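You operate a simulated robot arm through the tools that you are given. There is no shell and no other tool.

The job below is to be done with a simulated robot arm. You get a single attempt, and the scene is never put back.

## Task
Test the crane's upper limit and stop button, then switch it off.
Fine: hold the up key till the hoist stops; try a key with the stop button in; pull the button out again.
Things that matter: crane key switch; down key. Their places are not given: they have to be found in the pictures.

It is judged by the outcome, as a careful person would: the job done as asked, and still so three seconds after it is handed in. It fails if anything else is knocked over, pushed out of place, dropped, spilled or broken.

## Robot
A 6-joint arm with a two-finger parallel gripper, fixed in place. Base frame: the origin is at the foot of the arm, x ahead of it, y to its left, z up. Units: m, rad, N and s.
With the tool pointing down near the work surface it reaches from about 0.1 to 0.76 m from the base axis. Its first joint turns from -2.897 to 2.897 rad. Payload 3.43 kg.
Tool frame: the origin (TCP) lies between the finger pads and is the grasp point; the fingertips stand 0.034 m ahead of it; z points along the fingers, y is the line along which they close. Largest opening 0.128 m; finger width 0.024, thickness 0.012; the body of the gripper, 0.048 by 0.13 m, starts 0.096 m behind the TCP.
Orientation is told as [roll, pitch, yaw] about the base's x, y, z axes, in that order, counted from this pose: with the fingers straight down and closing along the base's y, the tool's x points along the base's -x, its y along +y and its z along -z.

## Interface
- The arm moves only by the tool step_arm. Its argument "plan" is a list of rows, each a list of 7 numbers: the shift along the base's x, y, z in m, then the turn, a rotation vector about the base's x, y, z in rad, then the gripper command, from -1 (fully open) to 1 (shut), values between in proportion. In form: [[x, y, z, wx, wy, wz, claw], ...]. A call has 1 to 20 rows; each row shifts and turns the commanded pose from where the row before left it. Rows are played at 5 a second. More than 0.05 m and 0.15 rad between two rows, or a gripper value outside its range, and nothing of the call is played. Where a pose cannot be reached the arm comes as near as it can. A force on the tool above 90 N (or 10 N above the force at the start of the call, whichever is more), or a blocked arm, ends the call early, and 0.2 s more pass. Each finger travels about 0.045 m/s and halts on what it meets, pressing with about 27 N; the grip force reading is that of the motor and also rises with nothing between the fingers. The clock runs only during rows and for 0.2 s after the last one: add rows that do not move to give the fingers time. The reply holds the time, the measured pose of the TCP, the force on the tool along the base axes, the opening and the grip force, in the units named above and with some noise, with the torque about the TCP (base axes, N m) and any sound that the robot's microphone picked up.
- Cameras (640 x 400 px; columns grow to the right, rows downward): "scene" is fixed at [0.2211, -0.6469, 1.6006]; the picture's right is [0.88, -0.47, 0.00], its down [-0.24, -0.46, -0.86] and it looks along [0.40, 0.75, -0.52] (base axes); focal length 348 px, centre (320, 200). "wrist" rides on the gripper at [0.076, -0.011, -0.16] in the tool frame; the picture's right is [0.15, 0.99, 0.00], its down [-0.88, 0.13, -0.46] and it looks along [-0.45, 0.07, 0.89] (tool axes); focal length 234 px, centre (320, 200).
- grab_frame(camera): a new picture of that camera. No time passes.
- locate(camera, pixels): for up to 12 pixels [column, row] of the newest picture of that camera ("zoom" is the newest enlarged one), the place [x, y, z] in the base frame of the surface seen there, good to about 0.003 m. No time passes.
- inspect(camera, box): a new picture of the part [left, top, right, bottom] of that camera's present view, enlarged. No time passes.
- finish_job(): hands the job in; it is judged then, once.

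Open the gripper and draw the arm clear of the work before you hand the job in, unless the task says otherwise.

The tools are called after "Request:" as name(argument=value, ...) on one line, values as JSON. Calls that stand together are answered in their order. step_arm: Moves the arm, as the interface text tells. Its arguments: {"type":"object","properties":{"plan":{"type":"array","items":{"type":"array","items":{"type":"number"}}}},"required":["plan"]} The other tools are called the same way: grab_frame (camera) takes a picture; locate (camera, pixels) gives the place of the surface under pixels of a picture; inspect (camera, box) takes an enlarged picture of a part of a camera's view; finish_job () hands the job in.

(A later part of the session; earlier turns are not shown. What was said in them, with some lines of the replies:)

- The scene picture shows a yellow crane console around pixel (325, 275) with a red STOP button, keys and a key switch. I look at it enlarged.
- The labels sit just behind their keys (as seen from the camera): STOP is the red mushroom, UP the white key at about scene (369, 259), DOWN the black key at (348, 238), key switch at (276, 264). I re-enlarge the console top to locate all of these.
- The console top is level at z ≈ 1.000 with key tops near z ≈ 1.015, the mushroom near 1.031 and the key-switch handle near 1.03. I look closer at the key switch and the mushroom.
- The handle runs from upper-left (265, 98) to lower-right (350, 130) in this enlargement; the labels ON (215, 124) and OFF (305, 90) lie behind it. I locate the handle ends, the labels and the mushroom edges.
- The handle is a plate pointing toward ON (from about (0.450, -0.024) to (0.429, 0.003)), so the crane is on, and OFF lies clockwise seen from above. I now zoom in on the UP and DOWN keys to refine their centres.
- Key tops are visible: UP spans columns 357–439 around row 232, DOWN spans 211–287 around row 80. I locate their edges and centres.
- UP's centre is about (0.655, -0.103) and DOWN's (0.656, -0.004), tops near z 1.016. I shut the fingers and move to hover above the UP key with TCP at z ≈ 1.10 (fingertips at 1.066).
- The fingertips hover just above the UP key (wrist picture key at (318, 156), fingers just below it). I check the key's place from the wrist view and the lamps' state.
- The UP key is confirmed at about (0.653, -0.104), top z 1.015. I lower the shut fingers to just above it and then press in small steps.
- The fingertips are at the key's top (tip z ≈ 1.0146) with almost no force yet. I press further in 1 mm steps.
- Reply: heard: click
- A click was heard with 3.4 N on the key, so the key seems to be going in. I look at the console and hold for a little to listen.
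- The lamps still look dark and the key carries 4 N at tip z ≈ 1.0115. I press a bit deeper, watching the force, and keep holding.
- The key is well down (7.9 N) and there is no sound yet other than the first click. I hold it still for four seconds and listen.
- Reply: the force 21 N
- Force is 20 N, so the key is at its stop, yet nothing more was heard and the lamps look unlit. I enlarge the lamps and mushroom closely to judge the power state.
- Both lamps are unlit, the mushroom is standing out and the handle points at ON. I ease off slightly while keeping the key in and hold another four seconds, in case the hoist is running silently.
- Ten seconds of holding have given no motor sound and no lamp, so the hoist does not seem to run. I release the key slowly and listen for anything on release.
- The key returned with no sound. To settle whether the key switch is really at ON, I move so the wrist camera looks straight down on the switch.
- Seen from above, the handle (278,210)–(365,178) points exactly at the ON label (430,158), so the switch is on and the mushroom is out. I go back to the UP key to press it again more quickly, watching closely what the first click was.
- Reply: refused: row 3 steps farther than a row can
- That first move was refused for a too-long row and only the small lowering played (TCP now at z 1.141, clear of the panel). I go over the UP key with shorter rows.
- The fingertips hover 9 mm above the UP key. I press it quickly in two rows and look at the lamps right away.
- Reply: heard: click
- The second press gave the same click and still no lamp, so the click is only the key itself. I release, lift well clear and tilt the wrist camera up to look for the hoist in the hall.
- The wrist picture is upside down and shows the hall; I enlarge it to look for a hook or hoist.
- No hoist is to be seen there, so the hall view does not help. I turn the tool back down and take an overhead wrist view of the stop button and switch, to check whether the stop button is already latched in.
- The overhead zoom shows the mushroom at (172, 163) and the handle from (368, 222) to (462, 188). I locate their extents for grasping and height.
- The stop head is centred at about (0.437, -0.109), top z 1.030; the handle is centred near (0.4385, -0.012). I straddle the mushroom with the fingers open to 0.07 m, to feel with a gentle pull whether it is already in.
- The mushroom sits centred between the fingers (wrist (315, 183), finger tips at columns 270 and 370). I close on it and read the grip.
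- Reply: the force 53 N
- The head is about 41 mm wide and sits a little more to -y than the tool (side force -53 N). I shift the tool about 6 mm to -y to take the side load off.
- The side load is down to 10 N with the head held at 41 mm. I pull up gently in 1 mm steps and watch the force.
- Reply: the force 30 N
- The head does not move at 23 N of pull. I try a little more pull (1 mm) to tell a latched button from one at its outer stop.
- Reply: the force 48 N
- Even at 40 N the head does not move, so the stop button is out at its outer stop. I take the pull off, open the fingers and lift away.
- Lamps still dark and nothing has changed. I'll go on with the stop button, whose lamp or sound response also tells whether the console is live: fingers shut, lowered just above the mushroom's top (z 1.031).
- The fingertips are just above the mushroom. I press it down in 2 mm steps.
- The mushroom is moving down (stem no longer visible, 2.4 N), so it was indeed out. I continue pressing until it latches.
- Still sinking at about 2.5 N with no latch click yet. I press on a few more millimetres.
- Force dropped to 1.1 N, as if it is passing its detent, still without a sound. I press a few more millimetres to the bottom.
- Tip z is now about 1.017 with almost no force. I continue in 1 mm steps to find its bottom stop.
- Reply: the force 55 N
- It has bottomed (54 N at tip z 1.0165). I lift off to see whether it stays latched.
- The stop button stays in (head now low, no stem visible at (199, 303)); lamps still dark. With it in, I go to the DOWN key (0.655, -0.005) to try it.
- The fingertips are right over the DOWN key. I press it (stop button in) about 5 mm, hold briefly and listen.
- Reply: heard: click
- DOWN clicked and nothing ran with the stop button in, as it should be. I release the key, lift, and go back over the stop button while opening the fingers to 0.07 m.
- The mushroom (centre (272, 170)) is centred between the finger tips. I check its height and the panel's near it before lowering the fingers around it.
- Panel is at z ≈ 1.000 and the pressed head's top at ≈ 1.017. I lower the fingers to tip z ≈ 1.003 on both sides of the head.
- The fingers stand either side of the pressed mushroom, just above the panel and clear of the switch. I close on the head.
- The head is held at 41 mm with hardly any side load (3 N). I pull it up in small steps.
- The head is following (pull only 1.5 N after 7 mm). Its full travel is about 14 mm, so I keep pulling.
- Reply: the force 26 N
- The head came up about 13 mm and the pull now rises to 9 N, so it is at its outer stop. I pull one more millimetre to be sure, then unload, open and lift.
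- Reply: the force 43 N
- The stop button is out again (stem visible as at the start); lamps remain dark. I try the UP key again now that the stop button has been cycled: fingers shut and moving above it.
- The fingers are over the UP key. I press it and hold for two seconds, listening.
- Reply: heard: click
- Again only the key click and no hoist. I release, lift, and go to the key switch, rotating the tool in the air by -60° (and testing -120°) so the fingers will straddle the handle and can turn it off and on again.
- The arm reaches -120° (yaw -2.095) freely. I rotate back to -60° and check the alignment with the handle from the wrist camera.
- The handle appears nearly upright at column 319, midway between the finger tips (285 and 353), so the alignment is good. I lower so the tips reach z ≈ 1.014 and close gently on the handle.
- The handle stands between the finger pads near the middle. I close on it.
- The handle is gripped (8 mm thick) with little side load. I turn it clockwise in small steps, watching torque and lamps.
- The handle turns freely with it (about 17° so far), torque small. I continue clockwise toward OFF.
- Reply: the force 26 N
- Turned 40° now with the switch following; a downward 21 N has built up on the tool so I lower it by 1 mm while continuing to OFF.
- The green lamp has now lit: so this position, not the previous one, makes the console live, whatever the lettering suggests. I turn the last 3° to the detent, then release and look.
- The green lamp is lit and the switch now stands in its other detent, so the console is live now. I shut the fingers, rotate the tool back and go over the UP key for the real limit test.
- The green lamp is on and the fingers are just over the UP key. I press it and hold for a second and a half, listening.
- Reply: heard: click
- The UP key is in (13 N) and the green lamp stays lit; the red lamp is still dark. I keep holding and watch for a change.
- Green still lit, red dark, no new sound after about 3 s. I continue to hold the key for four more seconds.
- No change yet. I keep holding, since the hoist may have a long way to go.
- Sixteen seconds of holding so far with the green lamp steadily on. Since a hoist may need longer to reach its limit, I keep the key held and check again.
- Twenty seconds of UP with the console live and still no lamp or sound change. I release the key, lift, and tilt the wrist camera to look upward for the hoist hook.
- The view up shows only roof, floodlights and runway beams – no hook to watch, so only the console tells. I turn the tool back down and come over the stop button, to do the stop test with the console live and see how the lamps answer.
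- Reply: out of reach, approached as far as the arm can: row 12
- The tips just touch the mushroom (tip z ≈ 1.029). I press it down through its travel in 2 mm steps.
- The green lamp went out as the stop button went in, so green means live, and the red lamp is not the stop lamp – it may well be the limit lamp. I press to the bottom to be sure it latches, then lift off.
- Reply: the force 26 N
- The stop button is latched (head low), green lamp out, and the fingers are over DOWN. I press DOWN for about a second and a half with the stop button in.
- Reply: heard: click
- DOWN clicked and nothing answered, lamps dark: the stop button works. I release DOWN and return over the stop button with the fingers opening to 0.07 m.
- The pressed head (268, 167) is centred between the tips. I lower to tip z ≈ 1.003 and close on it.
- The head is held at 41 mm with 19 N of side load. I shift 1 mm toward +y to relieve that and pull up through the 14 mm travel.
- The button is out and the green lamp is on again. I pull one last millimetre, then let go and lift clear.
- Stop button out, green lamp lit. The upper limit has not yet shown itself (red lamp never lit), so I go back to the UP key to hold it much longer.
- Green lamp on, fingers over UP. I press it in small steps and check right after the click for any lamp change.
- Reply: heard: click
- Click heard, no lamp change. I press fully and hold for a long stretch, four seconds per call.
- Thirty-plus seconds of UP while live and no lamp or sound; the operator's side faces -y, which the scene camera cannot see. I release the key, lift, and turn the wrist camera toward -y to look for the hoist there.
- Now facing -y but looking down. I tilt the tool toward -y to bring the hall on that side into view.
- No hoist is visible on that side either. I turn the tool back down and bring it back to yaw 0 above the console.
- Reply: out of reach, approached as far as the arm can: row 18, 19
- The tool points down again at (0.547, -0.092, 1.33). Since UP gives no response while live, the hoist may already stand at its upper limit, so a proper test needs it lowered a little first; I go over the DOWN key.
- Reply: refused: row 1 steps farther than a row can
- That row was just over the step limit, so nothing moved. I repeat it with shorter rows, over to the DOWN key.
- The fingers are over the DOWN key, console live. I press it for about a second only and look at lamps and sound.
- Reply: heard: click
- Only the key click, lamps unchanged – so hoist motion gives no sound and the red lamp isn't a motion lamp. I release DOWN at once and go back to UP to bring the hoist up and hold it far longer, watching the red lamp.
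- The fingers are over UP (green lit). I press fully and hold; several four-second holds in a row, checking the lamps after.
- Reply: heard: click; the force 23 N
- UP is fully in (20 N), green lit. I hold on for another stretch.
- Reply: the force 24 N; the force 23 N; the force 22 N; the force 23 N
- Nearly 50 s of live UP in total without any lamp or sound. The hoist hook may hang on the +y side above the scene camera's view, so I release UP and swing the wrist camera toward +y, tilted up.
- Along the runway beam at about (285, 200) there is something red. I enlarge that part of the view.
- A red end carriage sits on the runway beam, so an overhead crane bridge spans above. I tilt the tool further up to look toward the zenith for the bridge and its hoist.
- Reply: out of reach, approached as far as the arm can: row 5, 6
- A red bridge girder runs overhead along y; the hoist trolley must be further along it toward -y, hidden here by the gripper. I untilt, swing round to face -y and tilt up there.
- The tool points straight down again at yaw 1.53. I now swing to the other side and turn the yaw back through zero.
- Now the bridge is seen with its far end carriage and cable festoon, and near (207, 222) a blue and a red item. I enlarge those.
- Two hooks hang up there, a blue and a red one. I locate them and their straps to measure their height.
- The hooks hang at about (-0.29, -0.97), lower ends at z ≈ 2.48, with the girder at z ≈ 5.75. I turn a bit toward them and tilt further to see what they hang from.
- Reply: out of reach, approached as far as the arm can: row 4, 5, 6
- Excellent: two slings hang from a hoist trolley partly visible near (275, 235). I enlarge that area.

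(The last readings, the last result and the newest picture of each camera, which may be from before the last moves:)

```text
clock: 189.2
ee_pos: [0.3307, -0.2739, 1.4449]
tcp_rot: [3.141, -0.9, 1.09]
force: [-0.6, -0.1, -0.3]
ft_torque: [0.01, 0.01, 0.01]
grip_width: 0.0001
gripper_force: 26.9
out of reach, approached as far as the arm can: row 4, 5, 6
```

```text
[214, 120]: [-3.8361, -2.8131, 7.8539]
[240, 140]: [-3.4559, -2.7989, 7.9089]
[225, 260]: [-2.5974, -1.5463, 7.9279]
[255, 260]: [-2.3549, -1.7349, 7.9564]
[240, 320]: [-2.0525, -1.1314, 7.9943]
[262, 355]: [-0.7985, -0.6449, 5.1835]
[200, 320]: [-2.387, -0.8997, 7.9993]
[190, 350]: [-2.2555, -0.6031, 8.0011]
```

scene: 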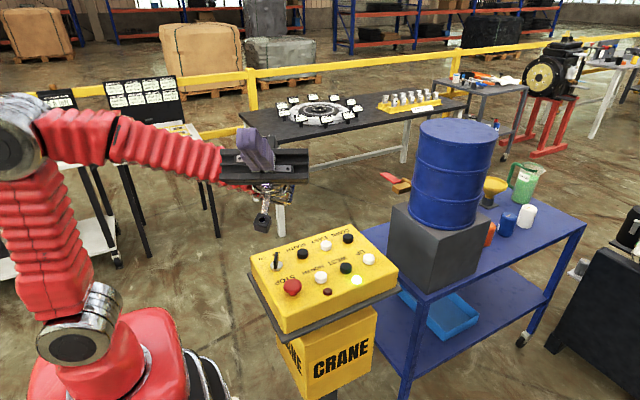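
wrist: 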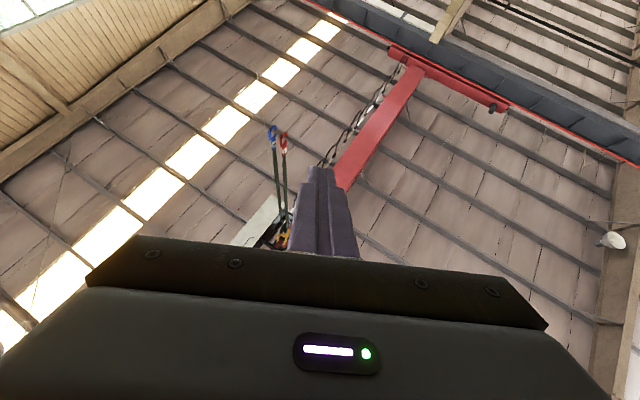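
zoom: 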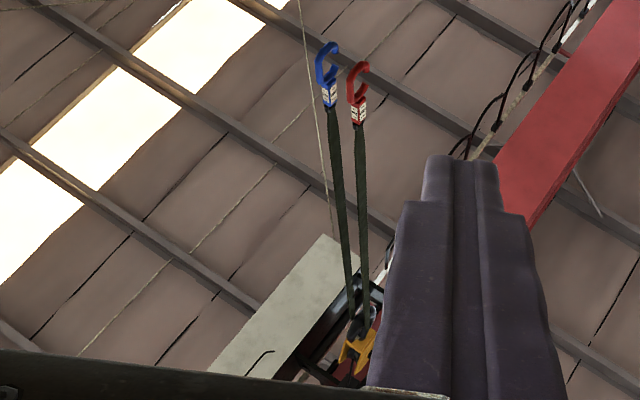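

The slings hang from a yellow hook block at about (356, 345), right under the hoist machine. I locate block, hooks and hoist body.

Request:
locate(camera="zoom", pixels=[[356, 345], [350, 355], [365, 340], [358, 315], [362, 325], [330, 95], [359, 112], [340, 190], [362, 230], [300, 290], [330, 310], [345, 300]])

Request:
inspect(camera="wrist", box=[255, 205, 305, 255])

```text
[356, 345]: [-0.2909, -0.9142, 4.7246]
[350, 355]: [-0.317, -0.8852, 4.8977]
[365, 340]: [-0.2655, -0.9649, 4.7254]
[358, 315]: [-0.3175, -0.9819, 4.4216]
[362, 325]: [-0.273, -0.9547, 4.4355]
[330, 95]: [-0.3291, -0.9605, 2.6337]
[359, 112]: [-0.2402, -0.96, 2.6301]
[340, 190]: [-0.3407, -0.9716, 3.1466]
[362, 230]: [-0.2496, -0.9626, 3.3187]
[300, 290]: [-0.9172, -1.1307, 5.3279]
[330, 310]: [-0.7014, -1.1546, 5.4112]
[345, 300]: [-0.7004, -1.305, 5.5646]
```

```text
8.00 times, centred on (280, 230) of wrist
```

zoom: 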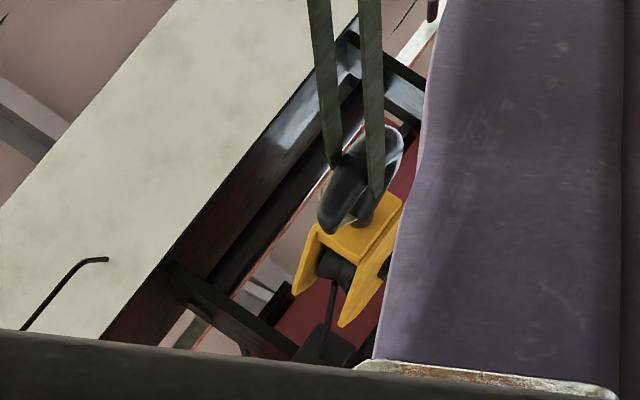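

The yellow hook block (z ≈ 4.7–4.9) is right up beneath the hoist body. I locate the details between block and hoist to see how much gap is left.

Request:
locate(camera="zoom", pixels=[[365, 232], [350, 300], [335, 270], [330, 310], [325, 345], [345, 350], [350, 190], [330, 215], [390, 100], [250, 150], [290, 270]])

```text
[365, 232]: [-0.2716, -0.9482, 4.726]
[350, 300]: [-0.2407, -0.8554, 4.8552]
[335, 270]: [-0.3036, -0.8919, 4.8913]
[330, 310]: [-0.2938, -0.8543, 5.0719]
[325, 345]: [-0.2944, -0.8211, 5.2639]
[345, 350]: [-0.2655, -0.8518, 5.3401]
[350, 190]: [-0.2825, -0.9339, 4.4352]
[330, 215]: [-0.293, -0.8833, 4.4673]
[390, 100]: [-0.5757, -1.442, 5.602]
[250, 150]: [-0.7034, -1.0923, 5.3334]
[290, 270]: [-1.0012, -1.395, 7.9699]
```

The block's top is at z ≈ 4.9 with the hoist body at ≈ 5.26. To be sure the hoist has really stopped there (and is not still creeping), I hold UP some more and then measure again; first I tilt the tool back down.

Request:
step_arm(plan=[[0, 0, 0, 0.124, -0.065, 0, 1], [0, 0, 0, 0.124, -0.065, 0, 1], [0, 0, 0, 0.124, -0.065, 0, 1], [0, 0, 0, 0.124, -0.065, 0, 1], [0, 0, 0, 0.124, -0.065, 0, 1], [0, 0, 0, 0.124, -0.065, 0, 1], [0, 0, 0, 0.124, -0.065, 0, 1], [0, 0, 0, 0.124, -0.065, 0, 1], [0, 0, 0, 0.124, -0.065, 0, 1], [0, 0, 0, 0.124, -0.065, 0, 1], [0, 0, 0, 0.124, -0.065, 0, 1], [0, 0, 0, 0.124, -0.065, 0, 1], [0, 0, 0, 0.124, -0.065, 0, 1], [0, 0, 0, 0.124, -0.065, 0, 1], [0, 0, 0, 0.124, -0.065, 0, 1], [0, 0, 0, 0.124, -0.065, 0, 1], [0, 0, 0, 0, 0, 0, 1]])

```text
clock: 192.8
ee_pos: [0.3114, -0.2848, 1.372]
tcp_rot: [0.001, -0.002, -2.053]
force: [0.6, 0.2, 0.1]
ft_torque: [-0.02, -0.02, 0.02]
grip_width: 0.0
gripper_force: 27.3
out of reach, approached as far as the arm can: row 11, 12, 13, 14, 15, 16
```

The tool is down at (0.311, -0.285, 1.372), yaw -2.05. I go back above the UP key while unwinding the yaw.

Request:
step_arm(plan=[[0.0245, 0.0129, -0.015, 0, 0, 0.1466, 1], [0.0245, 0.0129, -0.015, 0, 0, 0.1466, 1], [0.0245, 0.0129, -0.015, 0, 0, 0.1466, 1], [0.0245, 0.0129, -0.015, 0, 0, 0.1466, 1], [0.0245, 0.0129, -0.015, 0, 0, 0.1466, 1], [0.0245, 0.0129, -0.015, 0, 0, 0.1466, 1], [0.0245, 0.0129, -0.015, 0, 0, 0.1466, 1], [0.0245, 0.0129, -0.015, 0, 0, 0.1466, 1], [0.0245, 0.0129, -0.015, 0, 0, 0.1466, 1], [0.0245, 0.0129, -0.015, 0, 0, 0.1466, 1], [0.0245, 0.0129, -0.015, 0, 0, 0.1466, 1], [0.0245, 0.0129, -0.015, 0, 0, 0.1466, 1], [0.0245, 0.0129, -0.015, 0, 0, 0.1466, 1], [0.0245, 0.0129, -0.015, 0, 0, 0.1466, 1], [0, 0, -0.04, 0, 0, 0, 1], [0, 0, -0.04, 0, 0, 0, 1], [0, 0, -0.018, 0, 0, 0, 1], [0, 0, 0, 0, 0, 0, 1]])

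Request:
inspect(camera="wrist", box=[220, 60, 460, 260])

```text
clock: 196.6
ee_pos: [0.6537, -0.1026, 1.062]
tcp_rot: [-0.004, -0.001, -0.001]
force: [0.0, -0.8, -0.3]
ft_torque: [0.01, 0.02, 0.0]
grip_width: 0.0
gripper_force: 27.1
```

```text
2.00 times, centred on (340, 160) of wrist
```

zoom: 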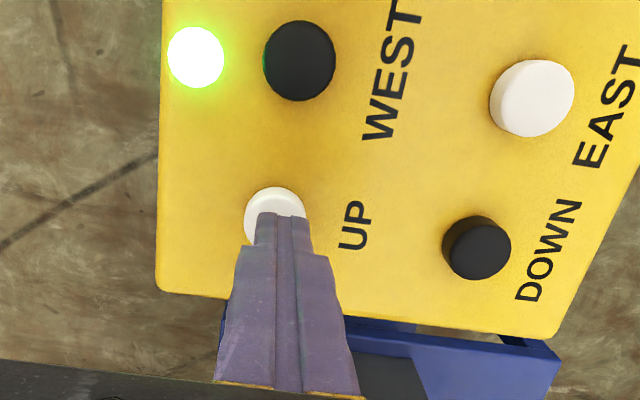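

The fingers are over the UP key with the green lamp lit. I press it fully and hold for about eight seconds.

Request:
step_arm(plan=[[0.001, -0.001, -0.011, 0, 0, 0, 1], [0, 0, -0.005, 0, 0, 0, 1], [0, 0, -0.002, 0, 0, 0, 1], [0, 0, -0.002, 0, 0, 0, 1], [0, 0, 0, 0, 0, 0, 1], [0, 0, 0, 0, 0, 0, 1], [0, 0, 0, 0, 0, 0, 1], [0, 0, 0, 0, 0, 0, 1], [0, 0, 0, 0, 0, 0, 1], [0, 0, 0, 0, 0, 0, 1], [0, 0, 0, 0, 0, 0, 1], [0, 0, 0, 0, 0, 0, 1], [0, 0, 0, 0, 0, 0, 1], [0, 0, 0, 0, 0, 0, 1], [0, 0, 0, 0, 0, 0, 1], [0, 0, 0, 0, 0, 0, 1], [0, 0, 0, 0, 0, 0, 1], [0, 0, 0, 0, 0, 0, 1], [0, 0, 0, 0, 0, 0, 1], [0, 0, 0, 0, 0, 0, 1]])

Request:
step_arm(plan=[[0, 0, 0, 0, 0, 0, 1], [0, 0, 0, 0, 0, 0, 1], [0, 0, 0, 0, 0, 0, 1], [0, 0, 0, 0, 0, 0, 1], [0, 0, 0, 0, 0, 0, 1], [0, 0, 0, 0, 0, 0, 1], [0, 0, 0, 0, 0, 0, 1], [0, 0, 0, 0, 0, 0, 1], [0, 0, 0, 0, 0, 0, 1], [0, 0, 0, 0, 0, 0, 1], [0, 0, 0, 0, 0, 0, 1], [0, 0, 0, 0, 0, 0, 1], [0, 0, 0, 0, 0, 0, 1], [0, 0, 0, 0, 0, 0, 1], [0, 0, 0, 0, 0, 0, 1], [0, 0, 0, 0, 0, 0, 1], [0, 0, 0, 0, 0, 0, 1], [0, 0, 0, 0, 0, 0, 1], [0, 0, 0, 0, 0, 0, 1], [0, 0, 0, 0, 0, 0, 1]])

Request:
inspect(camera="scene", box=[240, 210, 410, 316])

```text
clock: 200.8
ee_pos: [0.6557, -0.1046, 1.0431]
tcp_rot: [-0.003, -0.001, -0.001]
force: [-0.3, -0.2, 4.0]
ft_torque: [0.03, 0.03, 0.01]
grip_width: 0.0
gripper_force: 26.8
heard: click
```

```text
clock: 205.0
ee_pos: [0.6549, -0.1038, 1.043]
tcp_rot: [-0.003, -0.002, -0.001]
force: [-0.3, -0.5, 3.4]
ft_torque: [0.0, 0.03, 0.0]
grip_width: 0.0
gripper_force: 27.0
```

```text
3.76 times, centred on (325, 263) of scene
```

zoom: 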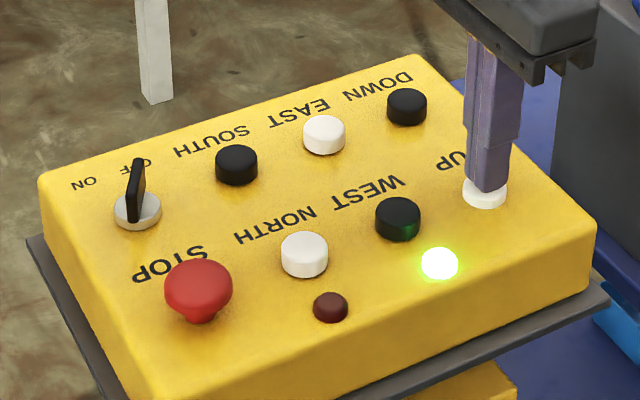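

UP held eight seconds more. I release and go back to the viewing pose to measure the hook block again.

Request:
step_arm(plan=[[0, 0, 0.01, 0, 0, 0, 1], [0, 0, 0.04, 0, 0, 0, 1], [0, 0, 0.045, 0, 0, 0, 1], [-0.0245, -0.0129, 0.015, 0, 0, -0.1466, 1], [-0.0245, -0.0129, 0.015, 0, 0, -0.1466, 1], [-0.0245, -0.0129, 0.015, 0, 0, -0.1466, 1], [-0.0245, -0.0129, 0.015, 0, 0, -0.1466, 1], [-0.0245, -0.0129, 0.015, 0, 0, -0.1466, 1], [-0.0245, -0.0129, 0.015, 0, 0, -0.1466, 1], [-0.0245, -0.0129, 0.015, 0, 0, -0.1466, 1], [-0.0245, -0.0129, 0.015, 0, 0, -0.1466, 1], [-0.0245, -0.0129, 0.015, 0, 0, -0.1466, 1], [-0.0245, -0.0129, 0.015, 0, 0, -0.1466, 1], [-0.0245, -0.0129, 0.015, 0, 0, -0.1466, 1], [-0.0245, -0.0129, 0.015, 0, 0, -0.1466, 1], [-0.0245, -0.0129, 0.015, 0, 0, -0.1466, 1], [-0.0245, -0.0129, 0.015, 0, 0, -0.1466, 1]])

Request:
step_arm(plan=[[0, 0, 0, -0.124, 0.065, 0, 1], [0, 0, 0, -0.124, 0.065, 0, 1], [0, 0, 0, -0.124, 0.065, 0, 1], [0, 0, 0, -0.124, 0.065, 0, 1], [0, 0, 0, -0.124, 0.065, 0, 1], [0, 0, 0, -0.124, 0.065, 0, 1], [0, 0, 0, -0.124, 0.065, 0, 1], [0, 0, 0, -0.124, 0.065, 0, 1], [0, 0, 0, -0.124, 0.065, 0, 1], [0, 0, 0, -0.124, 0.065, 0, 1], [0, 0, 0, -0.124, 0.065, 0, 1], [0, 0, 0, -0.124, 0.065, 0, 1], [0.01, 0.01, 0.015, -0.124, 0.065, 0, 1], [0.01, 0.01, 0.015, -0.124, 0.065, 0, 1], [0, 0, 0.02, -0.124, 0.065, 0, 1], [0, 0, 0.02, -0.124, 0.065, 0, 1], [0, 0, 0, 0, 0, 0, 1]])

Request:
grab_frame(camera="wrist")

```text
clock: 208.6
ee_pos: [0.313, -0.2862, 1.3468]
tcp_rot: [-0.004, -0.002, -2.055]
force: [-0.1, -0.5, -0.1]
ft_torque: [0.0, 0.03, 0.01]
grip_width: 0.0
gripper_force: 27.1
```

```text
clock: 212.2
ee_pos: [0.3315, -0.2855, 1.4292]
tcp_rot: [3.141, -0.9, 1.091]
force: [0.4, 0.0, -0.8]
ft_torque: [0.0, 0.03, -0.01]
grip_width: 0.0
gripper_force: 26.7
out of reach, approached as far as the arm can: row 14, 15, 16
```

```text
taken
```

wrist: 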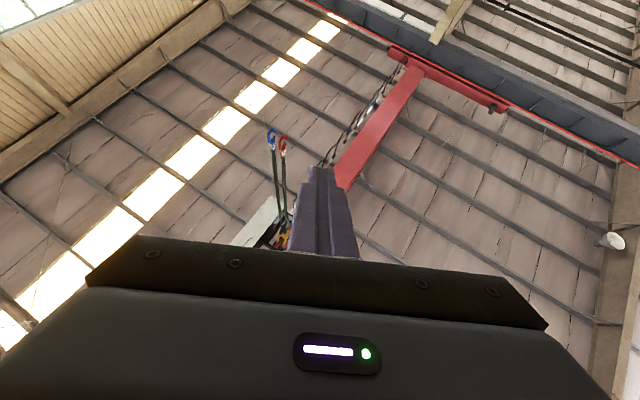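

The view is nearly the same as before. I enlarge the hoist part and locate the hook labels and the yellow block again.

Request:
inspect(camera="wrist", box=[220, 110, 320, 255])

Request:
inspect(camera="wrist", box=[255, 205, 305, 255])

```text
2.76 times, centred on (270, 182) of wrist
```

zoom: 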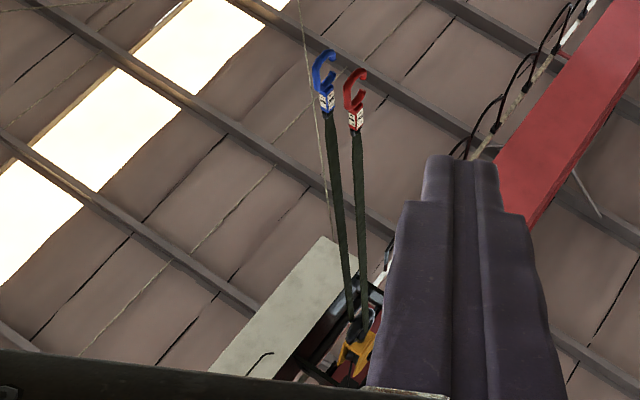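

```text
8.00 times, centred on (280, 230) of wrist
```

zoom: 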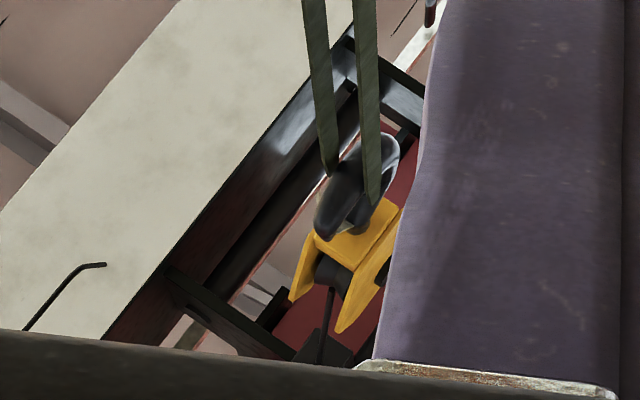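

The block looks almost unchanged. I locate the same features to compare heights (before: block 4.726, block top 4.89, sling labels 2.63).

Request:
locate(camera="zoom", pixels=[[363, 238], [347, 306], [333, 274], [328, 312], [320, 350], [345, 195], [328, 220], [375, 225]])

Request:
locate(camera="wrist", pixels=[[271, 147], [282, 154], [270, 144], [282, 151], [270, 131]])

```text
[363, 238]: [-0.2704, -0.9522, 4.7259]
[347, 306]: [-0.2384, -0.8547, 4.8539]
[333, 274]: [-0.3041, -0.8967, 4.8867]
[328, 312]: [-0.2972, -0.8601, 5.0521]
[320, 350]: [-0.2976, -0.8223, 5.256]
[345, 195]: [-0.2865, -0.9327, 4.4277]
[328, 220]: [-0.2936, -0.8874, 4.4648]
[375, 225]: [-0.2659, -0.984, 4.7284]
```

```text
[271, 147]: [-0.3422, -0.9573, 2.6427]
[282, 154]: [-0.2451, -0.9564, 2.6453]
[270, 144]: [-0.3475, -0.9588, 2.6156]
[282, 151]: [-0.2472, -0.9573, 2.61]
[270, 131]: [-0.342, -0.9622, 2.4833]
```

The block is still at z = 4.726 (4.726 before) after eight more seconds of UP, so the hoist has stopped at its upper limit. I tilt the tool back down to do the stop test once more in the proper order.

Request:
step_arm(plan=[[0, 0, 0, 0.124, -0.065, 0, 1], [0, 0, 0, 0.124, -0.065, 0, 1], [0, 0, 0, 0.124, -0.065, 0, 1], [0, 0, 0, 0.124, -0.065, 0, 1], [0, 0, 0, 0.124, -0.065, 0, 1], [0, 0, 0, 0.124, -0.065, 0, 1], [0, 0, 0, 0.124, -0.065, 0, 1], [0, 0, 0, 0.124, -0.065, 0, 1], [0, 0, 0, 0.124, -0.065, 0, 1], [0, 0, 0, 0.124, -0.065, 0, 1], [0, 0, 0, 0.124, -0.065, 0, 1], [0, 0, 0, 0.124, -0.065, 0, 1], [0, 0, 0, 0.124, -0.065, 0, 1], [0, 0, 0, 0.124, -0.065, 0, 1], [0, 0, 0, 0.124, -0.065, 0, 1], [0, 0, 0, 0.124, -0.065, 0, 1], [0, 0, 0, 0, 0, 0, 1]])

```text
clock: 215.8
ee_pos: [0.3176, -0.2873, 1.37]
tcp_rot: [0.001, -0.002, -2.054]
force: [-0.7, 0.2, 0.3]
ft_torque: [-0.01, -0.02, -0.02]
grip_width: 0.0
gripper_force: 27.2
out of reach, approached as far as the arm can: row 12, 13, 14, 15, 16
```

The tool is vertical at (0.318, -0.287, 1.370). I unwind the yaw and come over the stop button.

Request:
step_arm(plan=[[0.0085, 0.0125, -0.013, 0, 0, 0.1467, 1], [0.0085, 0.0125, -0.013, 0, 0, 0.1467, 1], [0.0085, 0.0125, -0.013, 0, 0, 0.1467, 1], [0.0085, 0.0125, -0.013, 0, 0, 0.1467, 1], [0.0085, 0.0125, -0.013, 0, 0, 0.1467, 1], [0.0085, 0.0125, -0.013, 0, 0, 0.1467, 1], [0.0085, 0.0125, -0.013, 0, 0, 0.1467, 1], [0.0085, 0.0125, -0.013, 0, 0, 0.1467, 1], [0.0085, 0.0125, -0.013, 0, 0, 0.1467, 1], [0.0085, 0.0125, -0.013, 0, 0, 0.1467, 1], [0.0085, 0.0125, -0.013, 0, 0, 0.1467, 1], [0.0085, 0.0125, -0.013, 0, 0, 0.1467, 1], [0.0085, 0.0125, -0.013, 0, 0, 0.1467, 1], [0.0085, 0.0125, -0.013, 0, 0, 0.1467, 1], [0, 0, -0.04, 0, 0, 0, 1], [0, 0, -0.04, 0, 0, 0, 1], [0, 0, -0.033, 0, 0, 0, 1], [0, 0, 0, 0, 0, 0, 1]])

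Request:
inspect(camera="scene", box=[240, 210, 410, 316])

```text
clock: 219.6
ee_pos: [0.4349, -0.112, 1.0754]
tcp_rot: [-0.005, -0.003, 0.0]
force: [-0.3, -0.4, 0.0]
ft_torque: [0.0, 0.03, -0.01]
grip_width: 0.0
gripper_force: 26.9
```

```text
3.76 times, centred on (325, 263) of scene
```

zoom: 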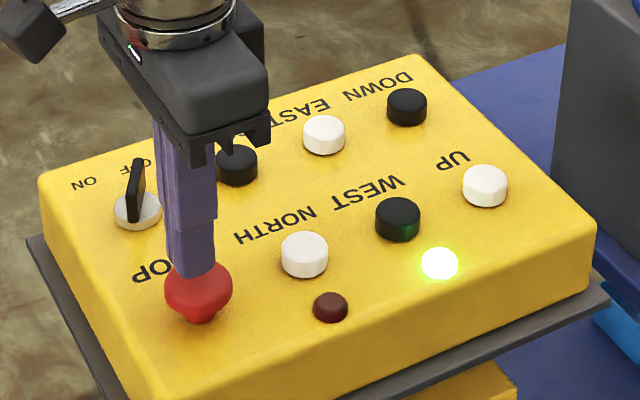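

The fingertips are 10 mm over the mushroom, green lit. I press it in to the bottom.

Request:
step_arm(plan=[[0, 0, -0.01, 0, 0, 0, 1], [0, 0, -0.005, 0, 0, 0, 1], [0, 0, -0.004, 0, 0, 0, 1], [0, 0, -0.003, 0, 0, 0, 1], [0, 0, -0.002, 0, 0, 0, 1], [0, 0, -0.001, 0, 0, 0, 1], [0, 0, -0.001, 0, 0, 0, 1], [0, 0, 0, 0, 0, 0, 1]])

Request:
inspect(camera="scene", box=[240, 210, 410, 316])

```text
clock: 221.4
ee_pos: [0.4355, -0.1119, 1.05]
tcp_rot: [-0.004, -0.005, 0.0]
force: [-3.5, 3.3, 27.1]
ft_torque: [0.08, 0.08, -0.07]
grip_width: 0.0002
gripper_force: 27.3
```

```text
3.76 times, centred on (325, 263) of scene
```

zoom: 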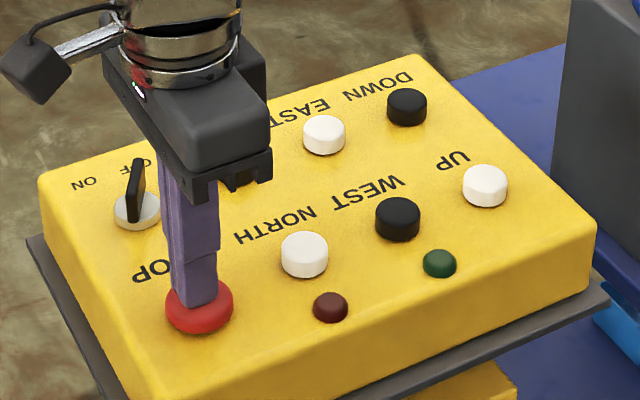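

The button is bottomed (27 N) and the green lamp went out. I lift off and go over the DOWN key.

Request:
step_arm(plan=[[0, 0, 0.006, 0, 0, 0, 1], [0, 0, 0.03, 0, 0, 0, 1], [0, 0, 0.045, 0, 0, 0, 1], [0.044, 0.0215, 0, 0, 0, 0, 1], [0.044, 0.0215, 0, 0, 0, 0, 1], [0.044, 0.0215, 0, 0, 0, 0, 1], [0.044, 0.0215, 0, 0, 0, 0, 1], [0.044, 0.0215, -0.01, 0, 0, 0, 1], [0, 0, -0.03, 0, 0, 0, 1], [0, 0, -0.025, 0, 0, 0, 1], [0, 0, 0, 0, 0, 0, 1]])

Request:
inspect(camera="scene", box=[240, 210, 410, 316])

Request:
inspect(camera="wrist", box=[220, 60, 460, 260])

```text
clock: 223.8
ee_pos: [0.6562, -0.0064, 1.0647]
tcp_rot: [-0.003, -0.002, 0.0]
force: [0.1, -0.7, -0.8]
ft_torque: [-0.02, 0.03, -0.03]
grip_width: 0.0
gripper_force: 26.4
```

```text
3.76 times, centred on (325, 263) of scene
```

zoom: 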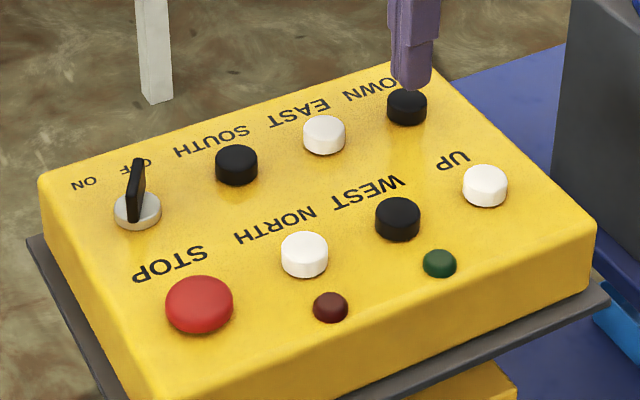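

```text
2.00 times, centred on (340, 160) of wrist
```

zoom: 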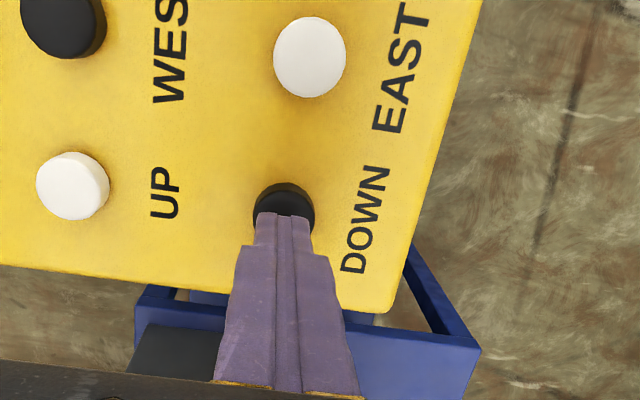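

The stop button is latched in, lamps dark, and the fingers are over DOWN. I press DOWN for about two seconds.

Request:
step_arm(plan=[[0, 0, -0.012, 0, 0, 0, 1], [0, 0, -0.005, 0, 0, 0, 1], [0, 0, -0.003, 0, 0, 0, 1], [0, 0, -0.002, 0, 0, 0, 1], [0, 0, 0, 0, 0, 0, 1], [0, 0, 0, 0, 0, 0, 1], [0, 0, 0, 0, 0, 0, 1], [0, 0, 0, 0, 0, 0, 1], [0, 0, 0, 0, 0, 0, 1], [0, 0, 0, 0, 0, 0, 1], [0, 0, 0, 0, 0, 0, 1]])

Request:
inspect(camera="scene", box=[240, 210, 410, 316])

```text
clock: 226.2
ee_pos: [0.6555, -0.0063, 1.0427]
tcp_rot: [-0.004, -0.001, 0.0]
force: [2.7, -0.4, 3.8]
ft_torque: [-0.01, -0.06, 0.03]
grip_width: 0.0
gripper_force: 26.9
heard: click
```

```text
3.76 times, centred on (325, 263) of scene
```

zoom: 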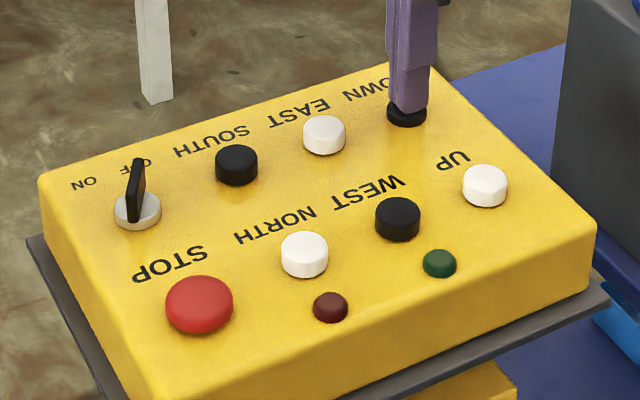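

DOWN clicked, lamps stay dark. I release it and go back over the stop button with the fingers opening.

Request:
step_arm(plan=[[0, 0, 0.01, 0, 0, 0, 1], [0, 0, 0.03, 0, 0, 0, 1], [0, 0, 0.04, 0, 0, 0, 1], [-0.0437, -0.0211, 0, 0, 0, 0, 1], [-0.0437, -0.0211, 0, 0, 0, 0, 1], [-0.0437, -0.0211, 0, 0, 0, 0, 0.5], [-0.0437, -0.0211, 0, 0, 0, 0, -0.1], [-0.0437, -0.0211, 0, 0, 0, 0, -0.1], [0, 0, -0.02, 0, 0, 0, -0.1], [0, 0, -0.02, 0, 0, 0, -0.1], [0, 0, 0, 0, 0, 0, -0.1]])

Request:
inspect(camera="wrist", box=[220, 100, 460, 250])

```text
clock: 228.6
ee_pos: [0.4352, -0.1111, 1.084]
tcp_rot: [-0.004, -0.002, 0.0]
force: [0.6, -0.3, 0.7]
ft_torque: [-0.02, 0.01, 0.03]
grip_width: 0.0701
gripper_force: 0.1
```

```text
2.67 times, centred on (340, 175) of wrist
```

zoom: 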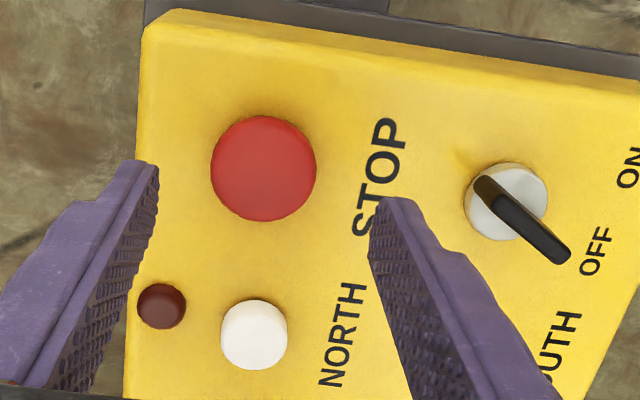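

The head is about 1 mm to the left of the middle of the tips. I shift by that and lower around it, then close.

Request:
step_arm(plan=[[0.001, -0.0012, -0.02, 0, 0, 0, -0.1], [0, 0, -0.016, 0, 0, 0, -0.1], [0, 0, -0.006, 0, 0, 0, -0.1], [0, 0, -0.003, 0, 0, 0, -0.1], [0, 0, -0.001, 0, 0, 0, -0.1], [0, 0, 0, 0, 0, 0, -0.1]])

Request:
step_arm(plan=[[0, 0, 0, 0, 0, 0, 0.3], [0, 0, 0, 0, 0, 0, 1], [0, 0, 0, 0, 0, 0, 1], [0, 0, 0, 0, 0, 0, 1]])

```text
clock: 230.0
ee_pos: [0.4375, -0.1116, 1.0364]
tcp_rot: [-0.004, -0.002, 0.001]
force: [0.3, -1.3, 0.2]
ft_torque: [-0.01, -0.04, 0.03]
grip_width: 0.0704
gripper_force: 0.0
```

```text
clock: 231.0
ee_pos: [0.4363, -0.1118, 1.0373]
tcp_rot: [-0.004, 0.0, 0.0]
force: [0.5, 6.7, 0.5]
ft_torque: [0.22, -0.03, -0.02]
grip_width: 0.0412
gripper_force: 45.1
```

The head is held at 41 mm with a small side load (7 N). I pull it out through its 14 mm travel.

Request:
step_arm(plan=[[0, 0, 0.002, 0, 0, 0, 1], [0, 0, 0.002, 0, 0, 0, 1], [0, 0, 0.002, 0, 0, 0, 1], [0, 0, 0.002, 0, 0, 0, 1], [0, 0, 0.002, 0, 0, 0, 1], [0, 0, 0.002, 0, 0, 0, 1], [0, 0, 0.001, 0, 0, 0, 1], [0, 0, 0.001, 0, 0, 0, 1], [0, 0, 0.001, 0, 0, 0, 1], [0, 0, 0, 0, 0, 0, 1]])

Request:
inspect(camera="scene", box=[240, 210, 410, 316])

```text
clock: 233.2
ee_pos: [0.4367, -0.112, 1.0513]
tcp_rot: [-0.003, 0.0, -0.001]
force: [-8.2, 9.2, -13.3]
ft_torque: [0.22, -0.14, 0.02]
grip_width: 0.0413
gripper_force: 45.0
```

```text
3.76 times, centred on (325, 263) of scene
```

zoom: 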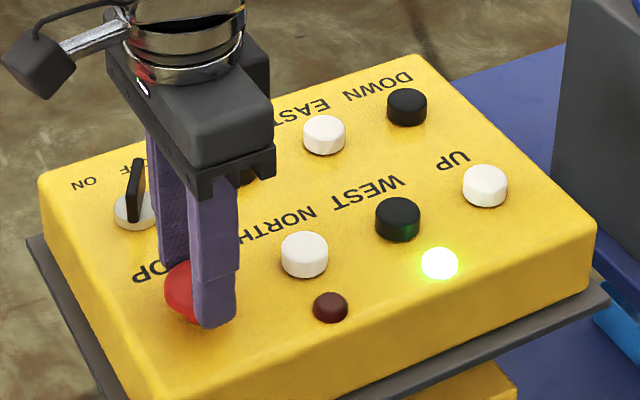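

The button is fully out (13 N against the outer stop) and the green lamp is on again. I unload, open and lift away.

Request:
step_arm(plan=[[0, 0, -0.001, 0, 0, 0, 1], [0, 0, 0, 0, 0, 0, 0.2], [0, 0, 0, 0, 0, 0, -0.1], [0, 0, 0, 0, 0, 0, -0.1], [0, 0, 0.02, 0, 0, 0, -0.1], [0, 0, 0.04, 0, 0, 0, -0.1], [0, 0, 0.03, 0, 0, 0, -0.1], [0, 0, 0, 0, 0, 0, -0.1]])

Request:
inspect(camera="scene", box=[240, 210, 410, 316])

```text
clock: 235.0
ee_pos: [0.438, -0.114, 1.1418]
tcp_rot: [-0.005, -0.003, 0.001]
force: [-0.3, -0.4, -0.4]
ft_torque: [0.02, 0.02, -0.01]
grip_width: 0.0703
gripper_force: 0.1
```

```text
3.76 times, centred on (325, 263) of scene
```

zoom: 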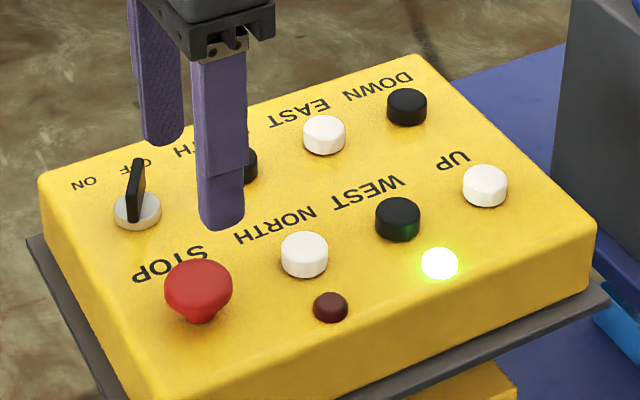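

Stop button out, green lamp lit. Now I go to the key switch, turning the tool to -120° to straddle the handle in its present position.

Request:
step_arm(plan=[[0, 0.0072, 0, 0, 0, -0.1496, 0.3], [0, 0.0072, 0, 0, 0, -0.1496, 0.3], [0, 0.0072, 0, 0, 0, -0.1496, 0.3], [0, 0.0072, 0, 0, 0, -0.1496, 0.3], [0, 0.0072, 0, 0, 0, -0.1496, 0.3], [0, 0.0072, 0, 0, 0, -0.1496, 0.3], [0, 0.0072, 0, 0, 0, -0.1496, 0.3], [0, 0.0072, 0, 0, 0, -0.1496, 0.3], [0, 0.0072, 0, 0, 0, -0.1496, 0.3], [0, 0.0072, 0, 0, 0, -0.1496, 0.3], [0, 0.0072, 0, 0, 0, -0.1496, 0.3], [0, 0.0072, 0, 0, 0, -0.1496, 0.3], [0, 0.0072, 0, 0, 0, -0.1496, 0.3], [0, 0.0072, 0, 0, 0, -0.1496, 0.3], [0, 0, -0.02, 0, 0, 0, 0.3], [0, 0, -0.02, 0, 0, 0, 0.3], [0, 0, 0, 0, 0, 0, 0.3]])

Request:
inspect(camera="wrist", box=[220, 80, 420, 240])

Request:
inspect(camera="scene", box=[240, 180, 410, 316])

```text
clock: 238.6
ee_pos: [0.4387, -0.0106, 1.1023]
tcp_rot: [-0.002, -0.001, -2.096]
force: [-0.3, 0.2, -0.8]
ft_torque: [0.0, 0.01, -0.01]
grip_width: 0.0447
gripper_force: 0.1
```

```text
2.50 times, centred on (320, 160) of wrist
```

zoom: 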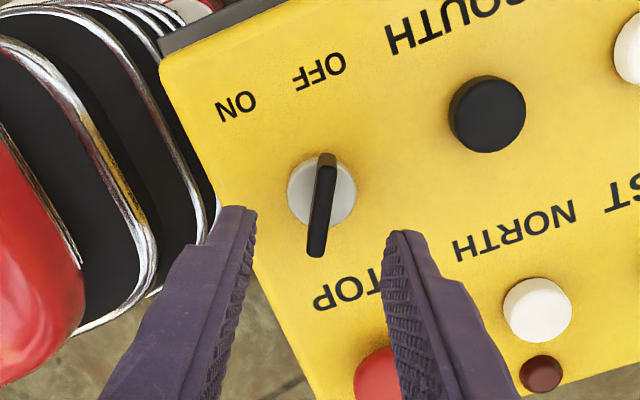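

```text
2.94 times, centred on (325, 248) of scene
```

zoom: 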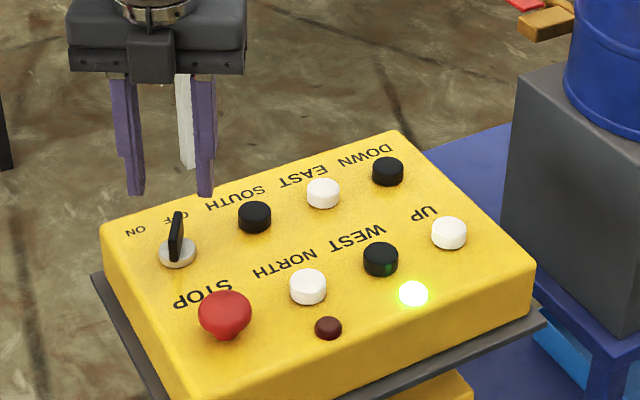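

The handle is upright in view and midway between the tips (252 and 390). I lower to the handle and close.

Request:
step_arm(plan=[[0, 0, -0.02, 0, 0, 0, 0.3], [0, 0, -0.02, 0, 0, 0, 0.3], [0, 0, -0.01, 0, 0, 0, 0.3], [0, 0, -0.004, 0, 0, 0, 0.3], [0, 0, 0, 0, 0, 0, 0.3], [0, 0, 0, 0, 0, 0, 0.6], [0, 0, 0, 0, 0, 0, 1], [0, 0, 0, 0, 0, 0, 1], [0, 0, 0, 0, 0, 0, 1]])

```text
clock: 240.6
ee_pos: [0.4377, -0.0128, 1.047]
tcp_rot: [-0.003, -0.002, -2.096]
force: [6.8, -5.6, -3.3]
ft_torque: [-0.28, -0.56, 0.02]
grip_width: 0.0079
gripper_force: 41.9
```

The handle is gripped (8 mm). I turn it back counter-clockwise by 60° in small steps.

Request:
step_arm(plan=[[0, 0, 0, 0, 0, 0.1, 1], [0, 0, 0, 0, 0, 0.1, 1], [0, 0, 0, 0, 0, 0.1, 1], [0, 0, 0, 0, 0, 0.1, 1], [0, 0, 0, 0, 0, 0.1, 1], [0, 0, 0, 0, 0, 0.1, 1]])

Request:
step_arm(plan=[[0, 0, 0, 0, 0, 0.1, 1], [0, 0, 0, 0, 0, 0.1, 1], [0, 0, 0, 0, 0, 0.1, 1], [0, 0, 0, 0, 0, 0.1, 1], [0, 0, 0, 0, 0, 0.05, 1], [0, 0, 0, 0, 0, 0, 1]])

Request:
inspect(camera="scene", box=[240, 210, 410, 316])

```text
clock: 242.0
ee_pos: [0.4375, -0.0131, 1.0484]
tcp_rot: [-0.003, -0.003, -1.491]
force: [3.5, -15.6, 13.6]
ft_torque: [0.62, -0.36, -0.01]
grip_width: 0.0079
gripper_force: 41.5
```

```text
clock: 243.4
ee_pos: [0.4375, -0.012, 1.0489]
tcp_rot: [-0.002, -0.004, -1.043]
force: [6.2, -16.3, 25.9]
ft_torque: [-0.42, -0.57, -0.12]
grip_width: 0.0079
gripper_force: 41.5
```

```text
3.76 times, centred on (325, 263) of scene
```

zoom: 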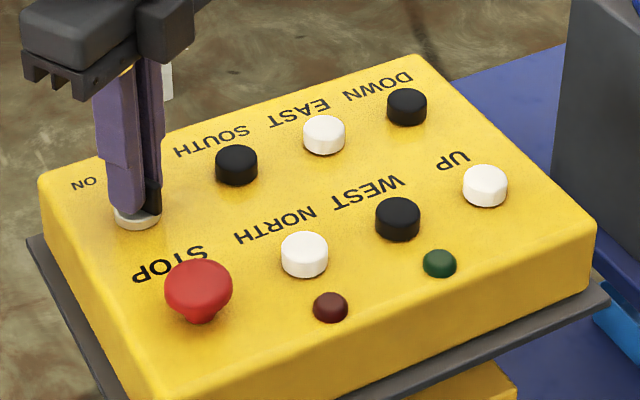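

The green lamp has gone out: the crane is switched off with the handle back at its first position. I open the fingers and lift straight up.

Request:
step_arm(plan=[[0, 0, -0.001, 0, 0, 0, 1], [0, 0, 0, 0, 0, 0, 0.6], [0, 0, 0, 0, 0, 0, 0.3], [0, 0, 0, 0, 0, 0, 0.3], [0, 0, 0.02, 0, 0, 0, 0.3], [0, 0, 0.04, 0, 0, 0, 0.3], [0, 0, 0.04, 0, 0, 0, 0.3], [0, 0, 0, 0, 0, 0, 0.3]])

Request:
inspect(camera="scene", box=[240, 210, 410, 316])

Request:
inspect(camera="wrist", box=[220, 60, 460, 220])

```text
clock: 245.2
ee_pos: [0.4357, -0.0118, 1.1477]
tcp_rot: [-0.007, -0.003, -1.044]
force: [0.5, -0.5, 0.2]
ft_torque: [-0.01, 0.01, 0.0]
grip_width: 0.0449
gripper_force: 0.0
```

```text
3.76 times, centred on (325, 263) of scene
```

zoom: 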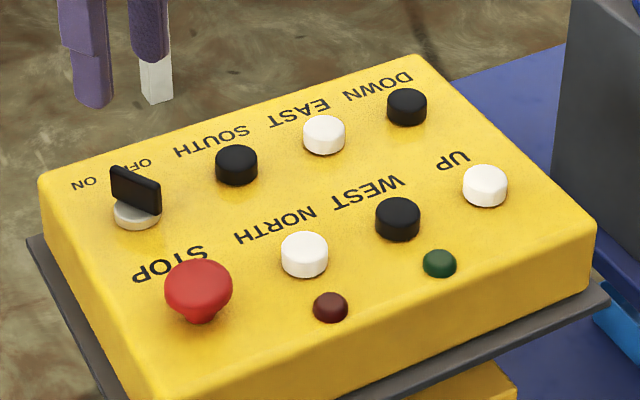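

```text
2.50 times, centred on (340, 140) of wrist
```

zoom: 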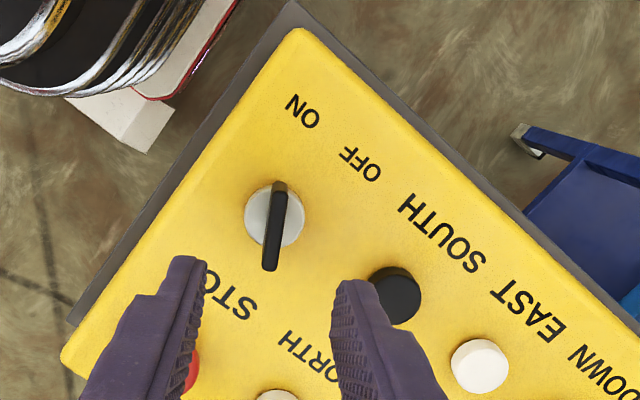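

The switch is back in its off position, lamps dark, stop button out, all keys up. I draw the arm back to near its starting pose with the gripper opened.

Request:
step_arm(plan=[[0, 0, 0.04, 0, 0, 0, 0.3], [0, 0, 0.04, 0, 0, 0, 0.3], [-0.012, -0.02, 0.01, 0, 0, 0.149, -1], [-0.012, -0.02, 0.01, 0, 0, 0.149, -1], [-0.012, -0.02, 0.01, 0, 0, 0.149, -1], [-0.012, -0.02, 0.01, 0, 0, 0.149, -1], [-0.012, -0.02, 0.01, 0, 0, 0.149, -1], [-0.012, -0.02, 0.01, 0, 0, 0.149, -1], [-0.012, -0.02, 0.01, 0, 0, 0.149, -1], [-0.012, -0.02, 0, 0, 0, 0, -1], [0, 0, 0, 0, 0, 0, -1], [0, 0, 0, 0, 0, 0, -1]])

Request:
grab_frame(camera="scene")

Request:
inspect(camera="scene", box=[240, 210, 410, 316])

```text
clock: 247.8
ee_pos: [0.3413, -0.1712, 1.2958]
tcp_rot: [-0.003, -0.002, -0.003]
force: [0.8, -0.2, 0.4]
ft_torque: [0.04, 0.03, 0.0]
grip_width: 0.1281
gripper_force: 0.1
```

```text
taken
```

scene: 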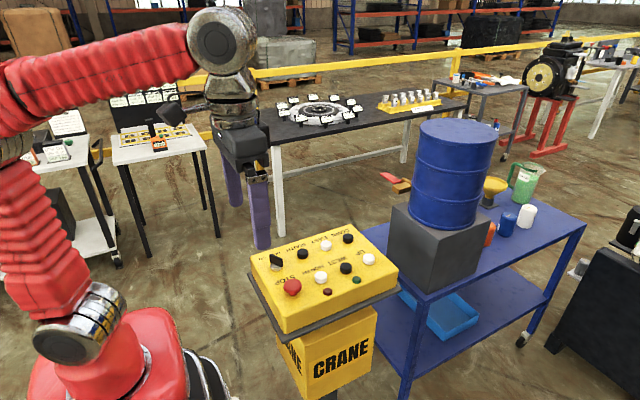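

```text
3.76 times, centred on (325, 263) of scene
```

zoom: 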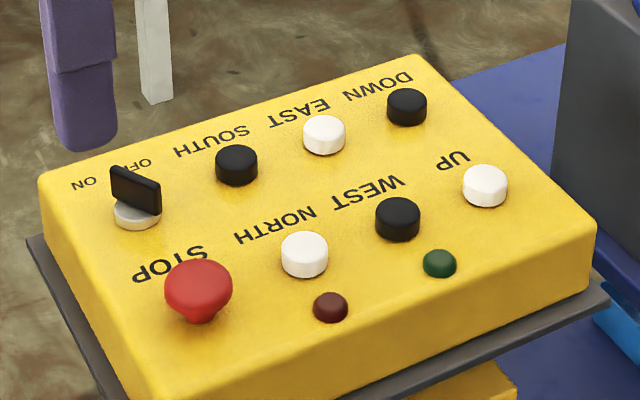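

The console shows stop button out, lamps dark (off), keys up, nothing else disturbed; the hoist was measured standing still at its top while UP was held. The gripper is open and the arm clear, so I hand the job in.

Request:
finish_job()

```text
The job is handed in.
```

I ran the upper limit and stop button tests, and the crane is switched off. I never saw the hoist move, though. I only measured that it stood still at the top.

- **Key switch:** The crane was off when I started, so I had to switch it on first. The handle lines up with the ON lettering when it is off and with OFF when it is on. I went by the green lamp, which lights only when the crane is on and the stop button is out.
- **Upper limit:** I held the up key for nearly a minute in total with the crane on. Between two measurements I held it eight more seconds. The hook block stayed at 4.73 m, close under the hoist. I heard no motor, and the red lamp never lit, so I can't rule out that the hoist was already at the top when I started.
- **Stop button:** Pressing it in put the green lamp out. I tried the down key with the button in, and there was no response beyond the key's click. I did not check the hook's height afterwards. I then pulled the button out and the green lamp came back on. I did this test twice with the crane on, the second time after measuring the limit.
- **Not asked for:** I pressed the down key for about a second with the crane on, to see if the hoist responded. I held up again afterwards.
- **End state:** The lamps are dark, the stop button is out and no keys are pressed. The gripper is open, the arm is clear, and nothing else looked disturbed in the last picture.
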